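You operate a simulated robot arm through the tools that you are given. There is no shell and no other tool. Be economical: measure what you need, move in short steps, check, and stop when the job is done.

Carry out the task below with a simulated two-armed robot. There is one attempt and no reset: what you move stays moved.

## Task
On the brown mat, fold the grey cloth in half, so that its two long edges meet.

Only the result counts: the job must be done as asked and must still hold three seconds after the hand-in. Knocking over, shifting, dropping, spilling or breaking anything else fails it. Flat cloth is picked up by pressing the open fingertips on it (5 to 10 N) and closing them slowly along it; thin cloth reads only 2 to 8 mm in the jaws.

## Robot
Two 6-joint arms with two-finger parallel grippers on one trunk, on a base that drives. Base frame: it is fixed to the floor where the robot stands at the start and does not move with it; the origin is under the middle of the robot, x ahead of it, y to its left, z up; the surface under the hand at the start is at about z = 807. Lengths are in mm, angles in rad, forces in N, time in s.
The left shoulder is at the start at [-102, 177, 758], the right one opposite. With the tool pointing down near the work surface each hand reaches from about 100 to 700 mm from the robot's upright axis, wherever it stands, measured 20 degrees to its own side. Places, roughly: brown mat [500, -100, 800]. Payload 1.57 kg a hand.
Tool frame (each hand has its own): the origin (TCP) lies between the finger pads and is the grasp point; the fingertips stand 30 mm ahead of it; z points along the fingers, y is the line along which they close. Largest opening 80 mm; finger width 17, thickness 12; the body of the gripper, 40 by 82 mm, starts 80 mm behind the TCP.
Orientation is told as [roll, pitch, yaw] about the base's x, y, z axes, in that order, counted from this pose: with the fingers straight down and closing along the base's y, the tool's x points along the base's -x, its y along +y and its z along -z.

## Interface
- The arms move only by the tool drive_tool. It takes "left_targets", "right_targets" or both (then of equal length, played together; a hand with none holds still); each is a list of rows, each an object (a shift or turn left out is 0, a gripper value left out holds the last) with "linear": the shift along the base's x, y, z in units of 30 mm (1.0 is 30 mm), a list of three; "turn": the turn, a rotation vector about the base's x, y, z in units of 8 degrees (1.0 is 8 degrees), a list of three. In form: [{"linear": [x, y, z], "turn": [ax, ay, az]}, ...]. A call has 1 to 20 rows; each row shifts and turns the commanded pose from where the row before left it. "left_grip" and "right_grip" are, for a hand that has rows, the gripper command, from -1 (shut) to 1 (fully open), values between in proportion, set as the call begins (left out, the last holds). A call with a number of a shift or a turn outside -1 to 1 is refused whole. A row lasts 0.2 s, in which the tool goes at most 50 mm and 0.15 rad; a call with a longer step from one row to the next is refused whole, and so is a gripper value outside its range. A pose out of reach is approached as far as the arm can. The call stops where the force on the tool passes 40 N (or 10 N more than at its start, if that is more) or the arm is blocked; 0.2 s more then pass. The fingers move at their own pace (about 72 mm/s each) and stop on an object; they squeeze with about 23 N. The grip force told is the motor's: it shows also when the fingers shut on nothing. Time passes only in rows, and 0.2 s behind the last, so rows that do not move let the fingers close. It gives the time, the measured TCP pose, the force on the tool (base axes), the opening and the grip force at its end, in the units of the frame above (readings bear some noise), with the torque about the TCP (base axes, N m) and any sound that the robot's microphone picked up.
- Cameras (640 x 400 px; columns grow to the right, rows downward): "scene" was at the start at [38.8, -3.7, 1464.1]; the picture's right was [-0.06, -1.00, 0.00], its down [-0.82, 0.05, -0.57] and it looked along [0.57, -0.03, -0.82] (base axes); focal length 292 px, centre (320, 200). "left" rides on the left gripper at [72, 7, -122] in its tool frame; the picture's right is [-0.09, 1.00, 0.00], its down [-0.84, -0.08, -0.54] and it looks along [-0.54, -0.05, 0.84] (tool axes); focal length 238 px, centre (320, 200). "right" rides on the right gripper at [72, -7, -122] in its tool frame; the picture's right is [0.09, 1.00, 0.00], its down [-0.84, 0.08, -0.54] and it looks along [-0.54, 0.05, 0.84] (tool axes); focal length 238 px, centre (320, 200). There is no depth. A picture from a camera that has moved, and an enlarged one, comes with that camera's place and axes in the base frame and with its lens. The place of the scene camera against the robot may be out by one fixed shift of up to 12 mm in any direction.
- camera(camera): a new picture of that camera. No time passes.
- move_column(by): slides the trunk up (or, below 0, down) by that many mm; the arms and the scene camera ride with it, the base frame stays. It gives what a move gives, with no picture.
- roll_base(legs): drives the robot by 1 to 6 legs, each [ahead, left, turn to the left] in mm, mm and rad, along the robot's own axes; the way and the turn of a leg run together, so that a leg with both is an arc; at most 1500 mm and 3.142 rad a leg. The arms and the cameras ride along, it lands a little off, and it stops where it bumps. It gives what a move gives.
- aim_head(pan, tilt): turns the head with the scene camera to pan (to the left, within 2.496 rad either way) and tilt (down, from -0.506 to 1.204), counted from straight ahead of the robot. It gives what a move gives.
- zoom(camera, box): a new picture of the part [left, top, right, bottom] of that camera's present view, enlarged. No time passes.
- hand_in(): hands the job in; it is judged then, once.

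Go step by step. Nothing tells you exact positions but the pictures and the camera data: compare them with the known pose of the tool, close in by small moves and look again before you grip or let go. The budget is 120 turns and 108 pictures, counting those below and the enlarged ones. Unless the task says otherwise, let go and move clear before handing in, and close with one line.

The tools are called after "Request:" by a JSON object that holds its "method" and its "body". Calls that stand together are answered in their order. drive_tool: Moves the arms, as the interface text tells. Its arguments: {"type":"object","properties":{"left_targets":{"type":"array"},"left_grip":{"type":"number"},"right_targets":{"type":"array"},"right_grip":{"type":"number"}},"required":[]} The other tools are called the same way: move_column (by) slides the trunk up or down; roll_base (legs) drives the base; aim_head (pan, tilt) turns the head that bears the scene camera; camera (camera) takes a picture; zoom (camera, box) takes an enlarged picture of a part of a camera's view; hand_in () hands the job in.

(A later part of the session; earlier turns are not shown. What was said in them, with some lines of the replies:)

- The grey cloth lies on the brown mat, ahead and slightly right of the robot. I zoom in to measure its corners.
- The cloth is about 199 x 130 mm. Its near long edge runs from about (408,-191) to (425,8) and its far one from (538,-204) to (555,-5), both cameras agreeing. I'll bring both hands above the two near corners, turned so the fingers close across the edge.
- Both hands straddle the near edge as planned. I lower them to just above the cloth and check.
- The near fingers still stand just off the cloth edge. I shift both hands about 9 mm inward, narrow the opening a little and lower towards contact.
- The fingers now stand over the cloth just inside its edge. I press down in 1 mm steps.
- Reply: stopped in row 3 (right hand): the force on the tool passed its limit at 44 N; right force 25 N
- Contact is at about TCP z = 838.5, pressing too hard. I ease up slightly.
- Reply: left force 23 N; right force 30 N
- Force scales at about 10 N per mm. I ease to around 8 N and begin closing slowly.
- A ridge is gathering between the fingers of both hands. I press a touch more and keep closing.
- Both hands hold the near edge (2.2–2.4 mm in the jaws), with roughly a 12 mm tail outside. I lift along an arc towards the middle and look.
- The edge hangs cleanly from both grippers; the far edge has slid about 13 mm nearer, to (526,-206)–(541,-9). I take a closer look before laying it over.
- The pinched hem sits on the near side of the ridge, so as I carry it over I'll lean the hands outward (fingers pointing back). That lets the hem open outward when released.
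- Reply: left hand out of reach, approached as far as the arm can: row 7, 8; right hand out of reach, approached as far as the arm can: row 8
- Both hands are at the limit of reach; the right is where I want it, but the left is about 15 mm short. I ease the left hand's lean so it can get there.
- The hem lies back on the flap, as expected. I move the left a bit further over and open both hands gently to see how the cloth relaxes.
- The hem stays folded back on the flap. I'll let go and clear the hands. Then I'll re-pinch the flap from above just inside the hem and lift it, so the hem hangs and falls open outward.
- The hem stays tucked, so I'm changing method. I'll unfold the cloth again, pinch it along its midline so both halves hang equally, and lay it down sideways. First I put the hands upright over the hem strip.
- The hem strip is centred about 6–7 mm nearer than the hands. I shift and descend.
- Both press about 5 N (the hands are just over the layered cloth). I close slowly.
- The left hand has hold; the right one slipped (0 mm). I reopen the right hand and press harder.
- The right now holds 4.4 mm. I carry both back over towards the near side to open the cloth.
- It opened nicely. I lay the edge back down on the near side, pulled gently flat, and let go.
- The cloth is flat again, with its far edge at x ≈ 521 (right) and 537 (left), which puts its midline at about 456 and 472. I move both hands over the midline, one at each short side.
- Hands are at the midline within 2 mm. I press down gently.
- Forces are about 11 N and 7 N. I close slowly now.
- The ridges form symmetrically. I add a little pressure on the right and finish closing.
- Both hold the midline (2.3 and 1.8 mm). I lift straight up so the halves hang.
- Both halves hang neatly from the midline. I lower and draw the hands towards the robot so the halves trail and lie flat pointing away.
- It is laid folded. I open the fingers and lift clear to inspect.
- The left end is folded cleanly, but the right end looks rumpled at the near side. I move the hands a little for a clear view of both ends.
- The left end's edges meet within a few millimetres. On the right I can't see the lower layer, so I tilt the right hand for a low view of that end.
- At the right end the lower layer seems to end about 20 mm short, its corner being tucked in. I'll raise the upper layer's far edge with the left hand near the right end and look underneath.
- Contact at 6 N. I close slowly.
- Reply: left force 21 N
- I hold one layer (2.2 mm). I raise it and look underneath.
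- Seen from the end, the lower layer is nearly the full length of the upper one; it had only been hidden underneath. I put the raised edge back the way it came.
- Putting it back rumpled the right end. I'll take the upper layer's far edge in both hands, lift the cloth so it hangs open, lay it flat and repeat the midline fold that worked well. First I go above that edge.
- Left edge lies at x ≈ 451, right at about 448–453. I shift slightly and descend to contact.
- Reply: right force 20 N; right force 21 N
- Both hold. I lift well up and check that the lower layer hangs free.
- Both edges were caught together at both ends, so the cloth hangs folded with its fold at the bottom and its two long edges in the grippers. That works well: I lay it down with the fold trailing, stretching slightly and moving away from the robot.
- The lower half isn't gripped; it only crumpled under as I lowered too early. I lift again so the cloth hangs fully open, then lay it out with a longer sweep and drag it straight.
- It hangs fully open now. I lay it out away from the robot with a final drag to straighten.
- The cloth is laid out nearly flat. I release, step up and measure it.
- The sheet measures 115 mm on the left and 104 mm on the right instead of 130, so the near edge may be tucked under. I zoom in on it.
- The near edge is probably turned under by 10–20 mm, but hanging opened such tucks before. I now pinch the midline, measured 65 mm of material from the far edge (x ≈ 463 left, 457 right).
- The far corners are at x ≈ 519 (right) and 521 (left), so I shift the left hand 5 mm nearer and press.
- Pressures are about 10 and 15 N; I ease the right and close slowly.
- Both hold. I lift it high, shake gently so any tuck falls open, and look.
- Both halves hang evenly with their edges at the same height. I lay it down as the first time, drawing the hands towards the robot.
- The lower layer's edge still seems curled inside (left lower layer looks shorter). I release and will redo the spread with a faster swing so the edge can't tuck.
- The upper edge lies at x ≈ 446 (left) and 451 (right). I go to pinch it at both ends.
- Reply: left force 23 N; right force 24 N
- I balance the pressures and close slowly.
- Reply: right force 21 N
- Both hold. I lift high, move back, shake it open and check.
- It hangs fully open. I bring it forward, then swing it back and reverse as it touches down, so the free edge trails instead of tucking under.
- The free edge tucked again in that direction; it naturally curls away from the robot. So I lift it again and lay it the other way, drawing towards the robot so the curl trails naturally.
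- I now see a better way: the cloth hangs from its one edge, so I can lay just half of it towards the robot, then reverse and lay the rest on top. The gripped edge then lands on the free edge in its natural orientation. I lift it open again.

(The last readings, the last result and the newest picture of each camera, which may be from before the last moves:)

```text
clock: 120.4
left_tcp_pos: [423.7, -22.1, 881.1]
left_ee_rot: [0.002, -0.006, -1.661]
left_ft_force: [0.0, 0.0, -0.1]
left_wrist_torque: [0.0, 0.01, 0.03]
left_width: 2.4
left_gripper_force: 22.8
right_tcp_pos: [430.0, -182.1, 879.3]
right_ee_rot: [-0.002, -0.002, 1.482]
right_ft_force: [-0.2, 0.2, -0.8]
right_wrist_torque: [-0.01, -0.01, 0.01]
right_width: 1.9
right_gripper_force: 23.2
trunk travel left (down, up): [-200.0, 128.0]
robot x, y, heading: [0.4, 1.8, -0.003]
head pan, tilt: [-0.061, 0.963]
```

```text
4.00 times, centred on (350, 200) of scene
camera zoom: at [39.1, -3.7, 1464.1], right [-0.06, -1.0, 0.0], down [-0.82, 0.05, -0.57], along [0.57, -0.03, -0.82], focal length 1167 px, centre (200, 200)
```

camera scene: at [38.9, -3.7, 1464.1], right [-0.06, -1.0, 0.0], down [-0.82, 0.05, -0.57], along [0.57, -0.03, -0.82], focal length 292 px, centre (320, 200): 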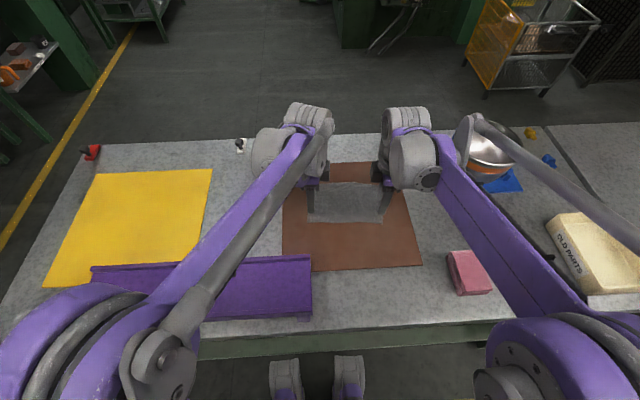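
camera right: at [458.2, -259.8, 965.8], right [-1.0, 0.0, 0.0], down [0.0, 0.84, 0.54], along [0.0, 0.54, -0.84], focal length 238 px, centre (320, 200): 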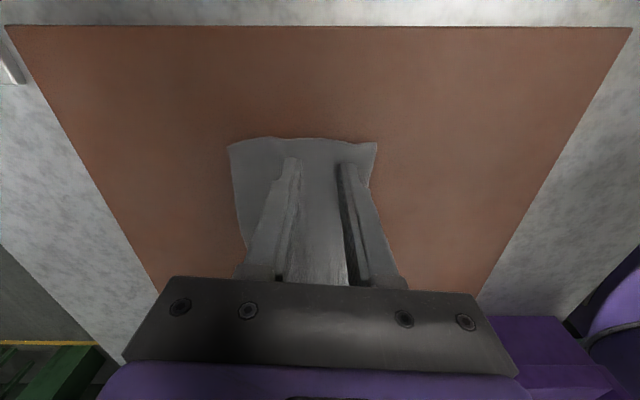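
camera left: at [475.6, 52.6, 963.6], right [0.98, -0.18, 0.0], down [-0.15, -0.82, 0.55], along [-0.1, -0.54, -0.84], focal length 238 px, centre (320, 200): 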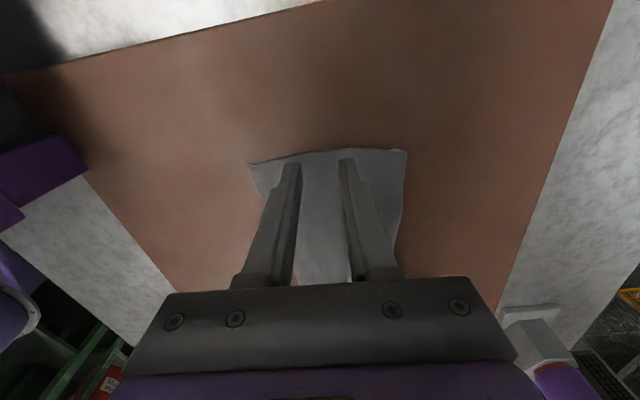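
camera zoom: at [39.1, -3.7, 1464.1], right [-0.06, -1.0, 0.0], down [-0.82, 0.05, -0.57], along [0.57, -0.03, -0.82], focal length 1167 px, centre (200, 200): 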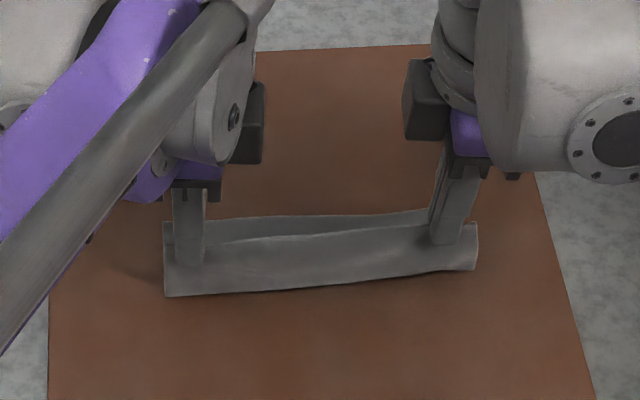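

The free edge lies at x ≈ 478 with about 55 mm laid. I lay a little more, then reverse and bring the gripped edge over on top of it.

Request:
{"method": "drive_tool", "body": {"left_targets": [{"linear": [-0.13, 0, -0.1]}, {"linear": [-0.13, 0, -0.1]}, {}, {"linear": [0.23, 0, 0.02]}, {"linear": [0.23, 0, -0.02]}, {"linear": [0.22, 0, -0.08]}, {"linear": [0.21, 0, -0.12]}, {"linear": [0.17, 0, -0.15]}, {"linear": [0.14, 0, -0.15]}, {"linear": [0.11, 0, -0.17]}, {"linear": [0.09, 0, -0.17]}, {"linear": [0.05, 0, -0.12]}, {"linear": [0.05, 0, -0.11]}, {}], "right_targets": [{"linear": [-0.22, 0, -0.1]}, {"linear": [-0.22, 0, -0.1]}, {}, {"linear": [0.23, 0, 0.02]}, {"linear": [0.23, 0, -0.02]}, {"linear": [0.22, 0, -0.08]}, {"linear": [0.21, 0, -0.12]}, {"linear": [0.17, 0, -0.15]}, {"linear": [0.14, 0, -0.15]}, {"linear": [0.11, 0, -0.17]}, {"linear": [0.09, 0, -0.17]}, {"linear": [0.05, 0, -0.12]}, {"linear": [0.05, 0, -0.11]}, {}]}}

Request:
{"method": "zoom", "body": {"camera": "scene", "box": [270, 150, 430, 250]}}

```text
clock: 123.4
left_tcp_pos: [462.1, -22.8, 843.4]
left_ee_rot: [-0.001, -0.004, -1.659]
left_ft_force: [0.1, 0.1, -0.2]
left_wrist_torque: [-0.03, 0.01, 0.03]
left_width: 2.1
left_gripper_force: 23.5
right_tcp_pos: [464.1, -182.1, 839.9]
right_ee_rot: [-0.003, -0.003, 1.482]
right_ft_force: [-0.4, 0.7, 0.8]
right_wrist_torque: [0.02, -0.02, -0.01]
right_width: 1.8
right_gripper_force: 22.8
trunk travel left (down, up): [-200.0, 128.0]
robot x, y, heading: [-1.0, 1.4, -0.002]
head pan, tilt: [-0.061, 0.963]
```

```text
4.00 times, centred on (350, 200) of scene
camera zoom: at [38.9, -3.7, 1464.1], right [-0.06, -1.0, 0.0], down [-0.82, 0.05, -0.57], along [0.57, -0.03, -0.82], focal length 1167 px, centre (200, 200)
```

zoom: 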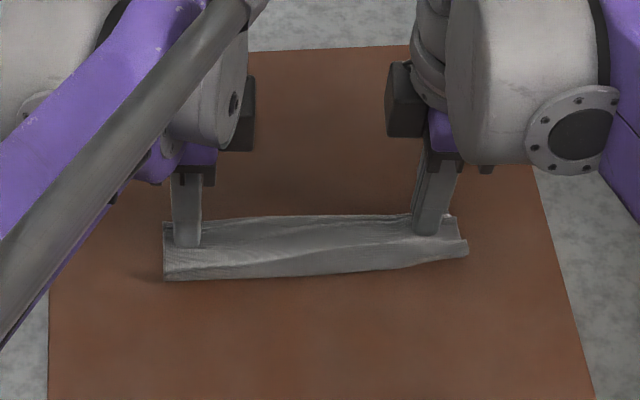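

The fold came out shorter than expected. I look at the right end from the side to see how the layers lie.

Request:
{"method": "zoom", "body": {"camera": "right", "box": [230, 90, 430, 215]}}

```text
3.20 times, centred on (330, 152) of right
camera zoom: at [464.1, -254.9, 964.8], right [-1.0, 0.0, 0.0], down [0.0, 0.84, 0.54], along [0.0, 0.54, -0.84], focal length 763 px, centre (288, 352)
```

zoom: 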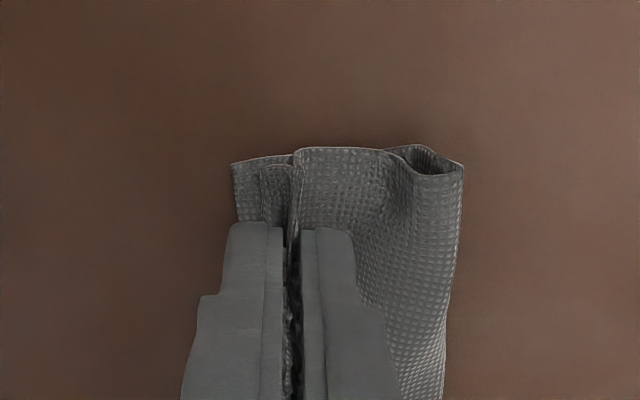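

The layers look right: the lower edge is at x ≈ 476 and the gripped upper edge at about 468, its tail still hanging. I lift slightly, advance 10 mm, lower and draw back 3 mm to lay the tail outward, then release.

Request:
{"method": "drive_tool", "body": {"left_targets": [{"linear": [0.05, 0, 0.27]}, {"linear": [0.28, 0, 0.05]}, {"linear": [0, 0, -0.16]}, {"linear": [-0.05, 0, -0.16]}, {"linear": [-0.05, 0, -0.03]}, {}], "right_targets": [{"linear": [0.05, 0, 0.27]}, {"linear": [0.28, 0, 0.05]}, {"linear": [0, 0, -0.16]}, {"linear": [-0.05, 0, -0.16]}, {"linear": [-0.05, 0, 0]}, {}]}}

Request:
{"method": "drive_tool", "body": {"left_targets": [{}, {}, {}, {"linear": [0, 0, 0.3]}, {"linear": [0, 0, 0.6]}, {"linear": [0, 0.3, 0.8]}, {"linear": [-0.6, 0.9, 0.8]}, {"linear": [-0.8, 0.9, 0.6]}, {"linear": [-0.8, 0.9, 0]}, {"linear": [-0.8, 0.9, 0]}, {}], "right_targets": [{}, {}, {}, {"linear": [0, 0, 0.3]}, {"linear": [0, 0, 0.6]}, {"linear": [0, -0.3, 0.8]}, {"linear": [-0.5, -0.6, 0.8]}, {"linear": [-0.8, -0.6, 0.6]}, {"linear": [-0.8, -0.5, 0]}, {"linear": [-0.8, -0.3, 0]}, {}], "left_grip": -0.55, "right_grip": -0.55}}

Request:
{"method": "zoom", "body": {"camera": "scene", "box": [298, 178, 394, 238]}}

```text
clock: 124.8
left_tcp_pos: [468.9, -22.1, 840.9]
left_ee_rot: [0.0, -0.006, -1.659]
left_ft_force: [0.0, -0.7, 0.6]
left_wrist_torque: [0.02, 0.02, 0.0]
left_width: 2.1
left_gripper_force: 23.1
right_tcp_pos: [470.1, -183.3, 841.2]
right_ee_rot: [-0.002, -0.004, 1.483]
right_ft_force: [0.2, 0.2, 0.6]
right_wrist_torque: [-0.02, -0.02, 0.0]
right_width: 1.8
right_gripper_force: 22.9
trunk travel left (down, up): [-200.0, 128.0]
robot x, y, heading: [1.9, 0.2, -0.001]
head pan, tilt: [-0.061, 0.963]
```

```text
clock: 127.2
left_tcp_pos: [379.7, 94.0, 934.4]
left_ee_rot: [-0.001, -0.008, -1.659]
left_ft_force: [-0.7, 0.0, -0.4]
left_wrist_torque: [0.0, 0.02, 0.0]
left_width: 17.8
left_gripper_force: 0.0
right_tcp_pos: [382.7, -252.0, 933.8]
right_ee_rot: [0.0, -0.004, 1.48]
right_ft_force: [1.0, 0.2, -0.1]
right_wrist_torque: [0.02, 0.02, 0.02]
right_width: 17.8
right_gripper_force: 0.1
trunk travel left (down, up): [-200.0, 128.0]
robot x, y, heading: [-1.7, 1.5, -0.002]
head pan, tilt: [-0.061, 0.963]
```

```text
6.67 times, centred on (346, 208) of scene
camera zoom: at [40.2, -4.1, 1464.1], right [-0.06, -1.0, 0.0], down [-0.82, 0.05, -0.57], along [0.57, -0.03, -0.82], focal length 1946 px, centre (147, 147)
```

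zoom: 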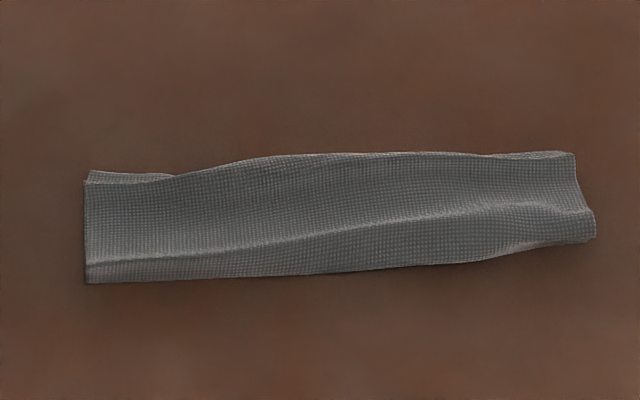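

The two long edges now meet (within about 5 mm), but the fold is somewhat wavy and narrow. I'll smooth it gently: press both fingers on the cloth at each end and open them, pinning the edges and drawing only the fold towards the robot.

Request:
{"method": "drive_tool", "body": {"left_targets": [{"linear": [0.62, -0.95, 0]}, {"linear": [0.62, -0.95, 0]}, {"linear": [0.62, -0.95, 0]}, {"linear": [0.62, -0.95, 0]}, {"linear": [0, 0, -0.8]}, {"linear": [0, 0, -0.8]}, {"linear": [0, 0, -0.8]}, {"linear": [0, 0, -0.4]}, {}, {"linear": [0, 0, -0.15]}, {"linear": [0, 0, -0.13]}, {}], "right_targets": [{"linear": [0.61, 0.567, 0]}, {"linear": [0.61, 0.567, 0]}, {"linear": [0.61, 0.567, 0]}, {"linear": [0.61, 0.567, 0]}, {"linear": [0, 0, -0.8]}, {"linear": [0, 0, -0.8]}, {"linear": [0, 0, -0.8]}, {"linear": [0, 0, -0.4]}, {}, {"linear": [0, 0, -0.15]}, {"linear": [0, 0, -0.13]}, {}], "left_grip": -0.65, "right_grip": -0.65}}

```text
clock: 129.8
left_tcp_pos: [454.7, -17.8, 842.9]
left_ee_rot: [0.002, -0.007, -1.659]
left_ft_force: [1.1, -0.9, 0.3]
left_wrist_torque: [0.04, -0.03, -0.01]
left_width: 13.8
left_gripper_force: 0.1
right_tcp_pos: [456.5, -183.2, 842.3]
right_ee_rot: [-0.001, -0.004, 1.481]
right_ft_force: [-0.1, 0.3, 0.1]
right_wrist_torque: [0.01, 0.01, 0.0]
right_width: 14.1
right_gripper_force: 0.1
trunk travel left (down, up): [-200.0, 128.0]
robot x, y, heading: [3.7, -0.2, -0.003]
head pan, tilt: [-0.061, 0.963]
```

Request:
{"method": "drive_tool", "body": {"left_targets": [{"linear": [0, 0, -0.04]}, {"linear": [0, 0, -0.04]}, {}], "right_targets": [{"linear": [0, 0, -0.04]}, {"linear": [0, 0, -0.04]}, {}]}}

```text
clock: 130.6
left_tcp_pos: [453.1, -19.8, 839.6]
left_ee_rot: [0.001, -0.008, -1.658]
left_ft_force: [-0.2, 0.0, -0.1]
left_wrist_torque: [0.02, 0.0, -0.02]
left_width: 14.1
left_gripper_force: 0.1
right_tcp_pos: [455.1, -184.1, 840.1]
right_ee_rot: [-0.002, -0.001, 1.482]
right_ft_force: [-0.1, -1.5, 5.6]
right_wrist_torque: [-0.03, -0.07, 0.01]
right_width: 13.5
right_gripper_force: 0.1
trunk travel left (down, up): [-200.0, 128.0]
robot x, y, heading: [2.0, 2.4, 0.002]
head pan, tilt: [-0.061, 0.963]
```

Request:
{"method": "drive_tool", "body": {"left_targets": [{"linear": [0, 0, -0.035]}, {}], "right_targets": [{}, {}]}}

```text
clock: 131.2
left_tcp_pos: [453.1, -19.9, 840.0]
left_ee_rot: [0.001, -0.007, -1.658]
left_ft_force: [0.6, 0.7, 6.3]
left_wrist_torque: [0.04, 0.0, 0.02]
left_width: 14.0
left_gripper_force: 0.2
right_tcp_pos: [455.6, -182.9, 840.3]
right_ee_rot: [-0.002, -0.003, 1.482]
right_ft_force: [-0.3, -1.6, 3.9]
right_wrist_torque: [-0.02, -0.13, 0.0]
right_width: 14.3
right_gripper_force: 0.1
trunk travel left (down, up): [-200.0, 128.0]
robot x, y, heading: [-5.8, -1.8, -0.006]
head pan, tilt: [-0.061, 0.963]
```

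Both press at about 4–6 N. I spread the fingers in small steps while shifting nearer by half, so the outer fingers stay put.

Request:
{"method": "drive_tool", "body": {"left_targets": [{"linear": [-0.05, 0, 0]}], "right_targets": [{"linear": [-0.05, 0, 0]}], "left_grip": -0.575, "right_grip": -0.575}}

Request:
{"method": "drive_tool", "body": {"left_targets": [{"linear": [-0.05, 0, 0]}], "right_targets": [{"linear": [-0.05, 0, 0]}], "left_grip": -0.5, "right_grip": -0.5}}

Request:
{"method": "drive_tool", "body": {"left_targets": [{"linear": [-0.05, 0, 0]}], "right_targets": [{"linear": [-0.05, 0, 0]}], "left_grip": -0.425, "right_grip": -0.425}}

Request:
{"method": "drive_tool", "body": {"left_targets": [{"linear": [-0.05, 0, 0]}], "right_targets": [{"linear": [-0.05, 0, 0]}], "left_grip": -0.35, "right_grip": -0.35}}

```text
clock: 131.6
left_tcp_pos: [452.1, -17.6, 838.8]
left_ee_rot: [-0.002, -0.007, -1.659]
left_ft_force: [2.7, 2.0, 7.5]
left_wrist_torque: [0.03, -0.12, -0.03]
left_width: 15.7
left_gripper_force: 0.0
right_tcp_pos: [453.4, -183.1, 839.7]
right_ee_rot: [-0.004, -0.005, 1.482]
right_ft_force: [1.2, -0.1, 1.5]
right_wrist_torque: [-0.02, -0.05, 0.01]
right_width: 17.4
right_gripper_force: 0.4
trunk travel left (down, up): [-200.0, 128.0]
robot x, y, heading: [0.6, -4.4, 0.002]
head pan, tilt: [-0.061, 0.963]
```

```text
clock: 132.0
left_tcp_pos: [451.6, -19.3, 839.8]
left_ee_rot: [0.0, -0.007, -1.658]
left_ft_force: [3.1, 0.0, 9.0]
left_wrist_torque: [0.07, -0.15, 0.01]
left_width: 18.0
left_gripper_force: 0.1
right_tcp_pos: [452.1, -183.1, 839.9]
right_ee_rot: [-0.002, -0.004, 1.482]
right_ft_force: [1.2, -0.3, 2.6]
right_wrist_torque: [-0.01, -0.08, 0.02]
right_width: 20.3
right_gripper_force: 0.3
trunk travel left (down, up): [-200.0, 128.0]
robot x, y, heading: [2.6, 0.9, -0.0]
head pan, tilt: [-0.061, 0.963]
```

```text
clock: 132.4
left_tcp_pos: [449.8, -19.2, 838.4]
left_ee_rot: [0.001, -0.008, -1.658]
left_ft_force: [6.9, 1.4, 14.7]
left_wrist_torque: [0.09, -0.21, -0.01]
left_width: 19.7
left_gripper_force: 0.1
right_tcp_pos: [450.6, -183.0, 839.3]
right_ee_rot: [-0.004, -0.003, 1.481]
right_ft_force: [0.0, 1.4, 1.2]
right_wrist_torque: [0.0, -0.01, 0.03]
right_width: 22.7
right_gripper_force: 0.1
trunk travel left (down, up): [-200.0, 128.0]
robot x, y, heading: [-0.5, -2.0, 0.003]
head pan, tilt: [-0.061, 0.963]
```

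```text
clock: 132.8
left_tcp_pos: [448.1, -18.9, 839.4]
left_ee_rot: [0.002, -0.007, -1.661]
left_ft_force: [8.3, 1.0, 19.8]
left_wrist_torque: [0.09, -0.28, -0.03]
left_width: 20.7
left_gripper_force: 0.1
right_tcp_pos: [449.7, -183.2, 840.3]
right_ee_rot: [-0.003, -0.004, 1.483]
right_ft_force: [-0.1, 0.3, 1.1]
right_wrist_torque: [0.01, -0.07, 0.0]
right_width: 26.2
right_gripper_force: 0.1
trunk travel left (down, up): [-200.0, 128.0]
robot x, y, heading: [4.8, -1.5, -0.001]
head pan, tilt: [-0.061, 0.963]
```

I stop smoothing there, lift both hands straight up and move clear, and use the last picture to check.

Request:
{"method": "drive_tool", "body": {"left_targets": [{"linear": [0, 0, 0.2]}, {"linear": [0, 0, 0.6]}, {"linear": [0, 0, 0.8]}, {"linear": [0, 0.3, 0.8]}, {"linear": [-0.6, 0.9, 0.6]}, {"linear": [-0.8, 0.9, 0]}, {"linear": [-0.8, 0.9, 0]}, {"linear": [-0.5, 0.9, 0]}, {}], "right_targets": [{"linear": [0, 0, 0.2]}, {"linear": [0, 0, 0.6]}, {"linear": [0, 0, 0.8]}, {"linear": [0, -0.3, 0.8]}, {"linear": [-0.6, -0.6, 0.6]}, {"linear": [-0.8, -0.6, 0]}, {"linear": [-0.8, -0.5, 0]}, {"linear": [-0.3, -0.3, 0]}, {}]}}

Request:
{"method": "zoom", "body": {"camera": "scene", "box": [298, 178, 394, 238]}}

```text
clock: 134.8
left_tcp_pos: [367.3, 96.7, 929.6]
left_ee_rot: [0.0, -0.008, -1.661]
left_ft_force: [0.3, 0.0, 0.3]
left_wrist_torque: [0.0, -0.05, 0.01]
left_width: 26.0
left_gripper_force: 0.0
right_tcp_pos: [375.0, -252.7, 928.7]
right_ee_rot: [-0.001, -0.002, 1.482]
right_ft_force: [1.4, -0.3, -0.2]
right_wrist_torque: [-0.02, -0.02, 0.01]
right_width: 25.9
right_gripper_force: 0.1
trunk travel left (down, up): [-200.0, 128.0]
robot x, y, heading: [1.6, -0.6, 0.003]
head pan, tilt: [-0.061, 0.963]
```

```text
6.67 times, centred on (346, 208) of scene
camera zoom: at [39.3, -4.0, 1464.1], right [-0.06, -1.0, 0.0], down [-0.82, 0.05, -0.57], along [0.57, -0.03, -0.82], focal length 1946 px, centre (147, 147)
```

zoom: 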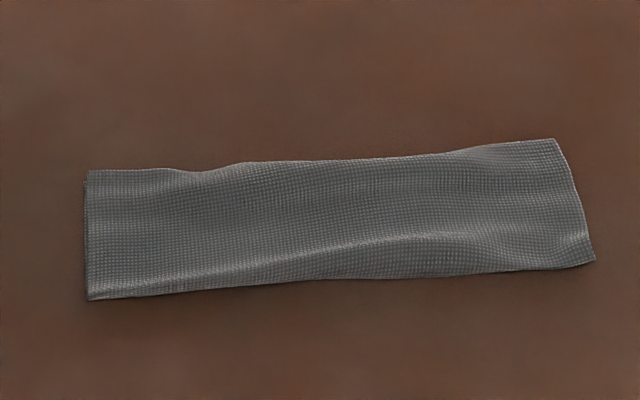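

The cloth now lies smoothly folded, about 59 mm wide against 65 mm for an ideal half, with its long edges together and the hands clear. I hand in.

Request:
{"method": "hand_in", "body": {}}

```text
The job is handed in.
```

I folded the grey cloth in half on the brown mat and handed the job in, but I have not confirmed that the lower long edge still lines up with the upper one. They met to within about 5 mm before a last smoothing pull, which may have shifted them. The final picture showed only the top layer, about 59 mm wide where an exact half would be 65 mm. Both hands were open and clear when I handed in, and no contact with anything else on the table was reported.
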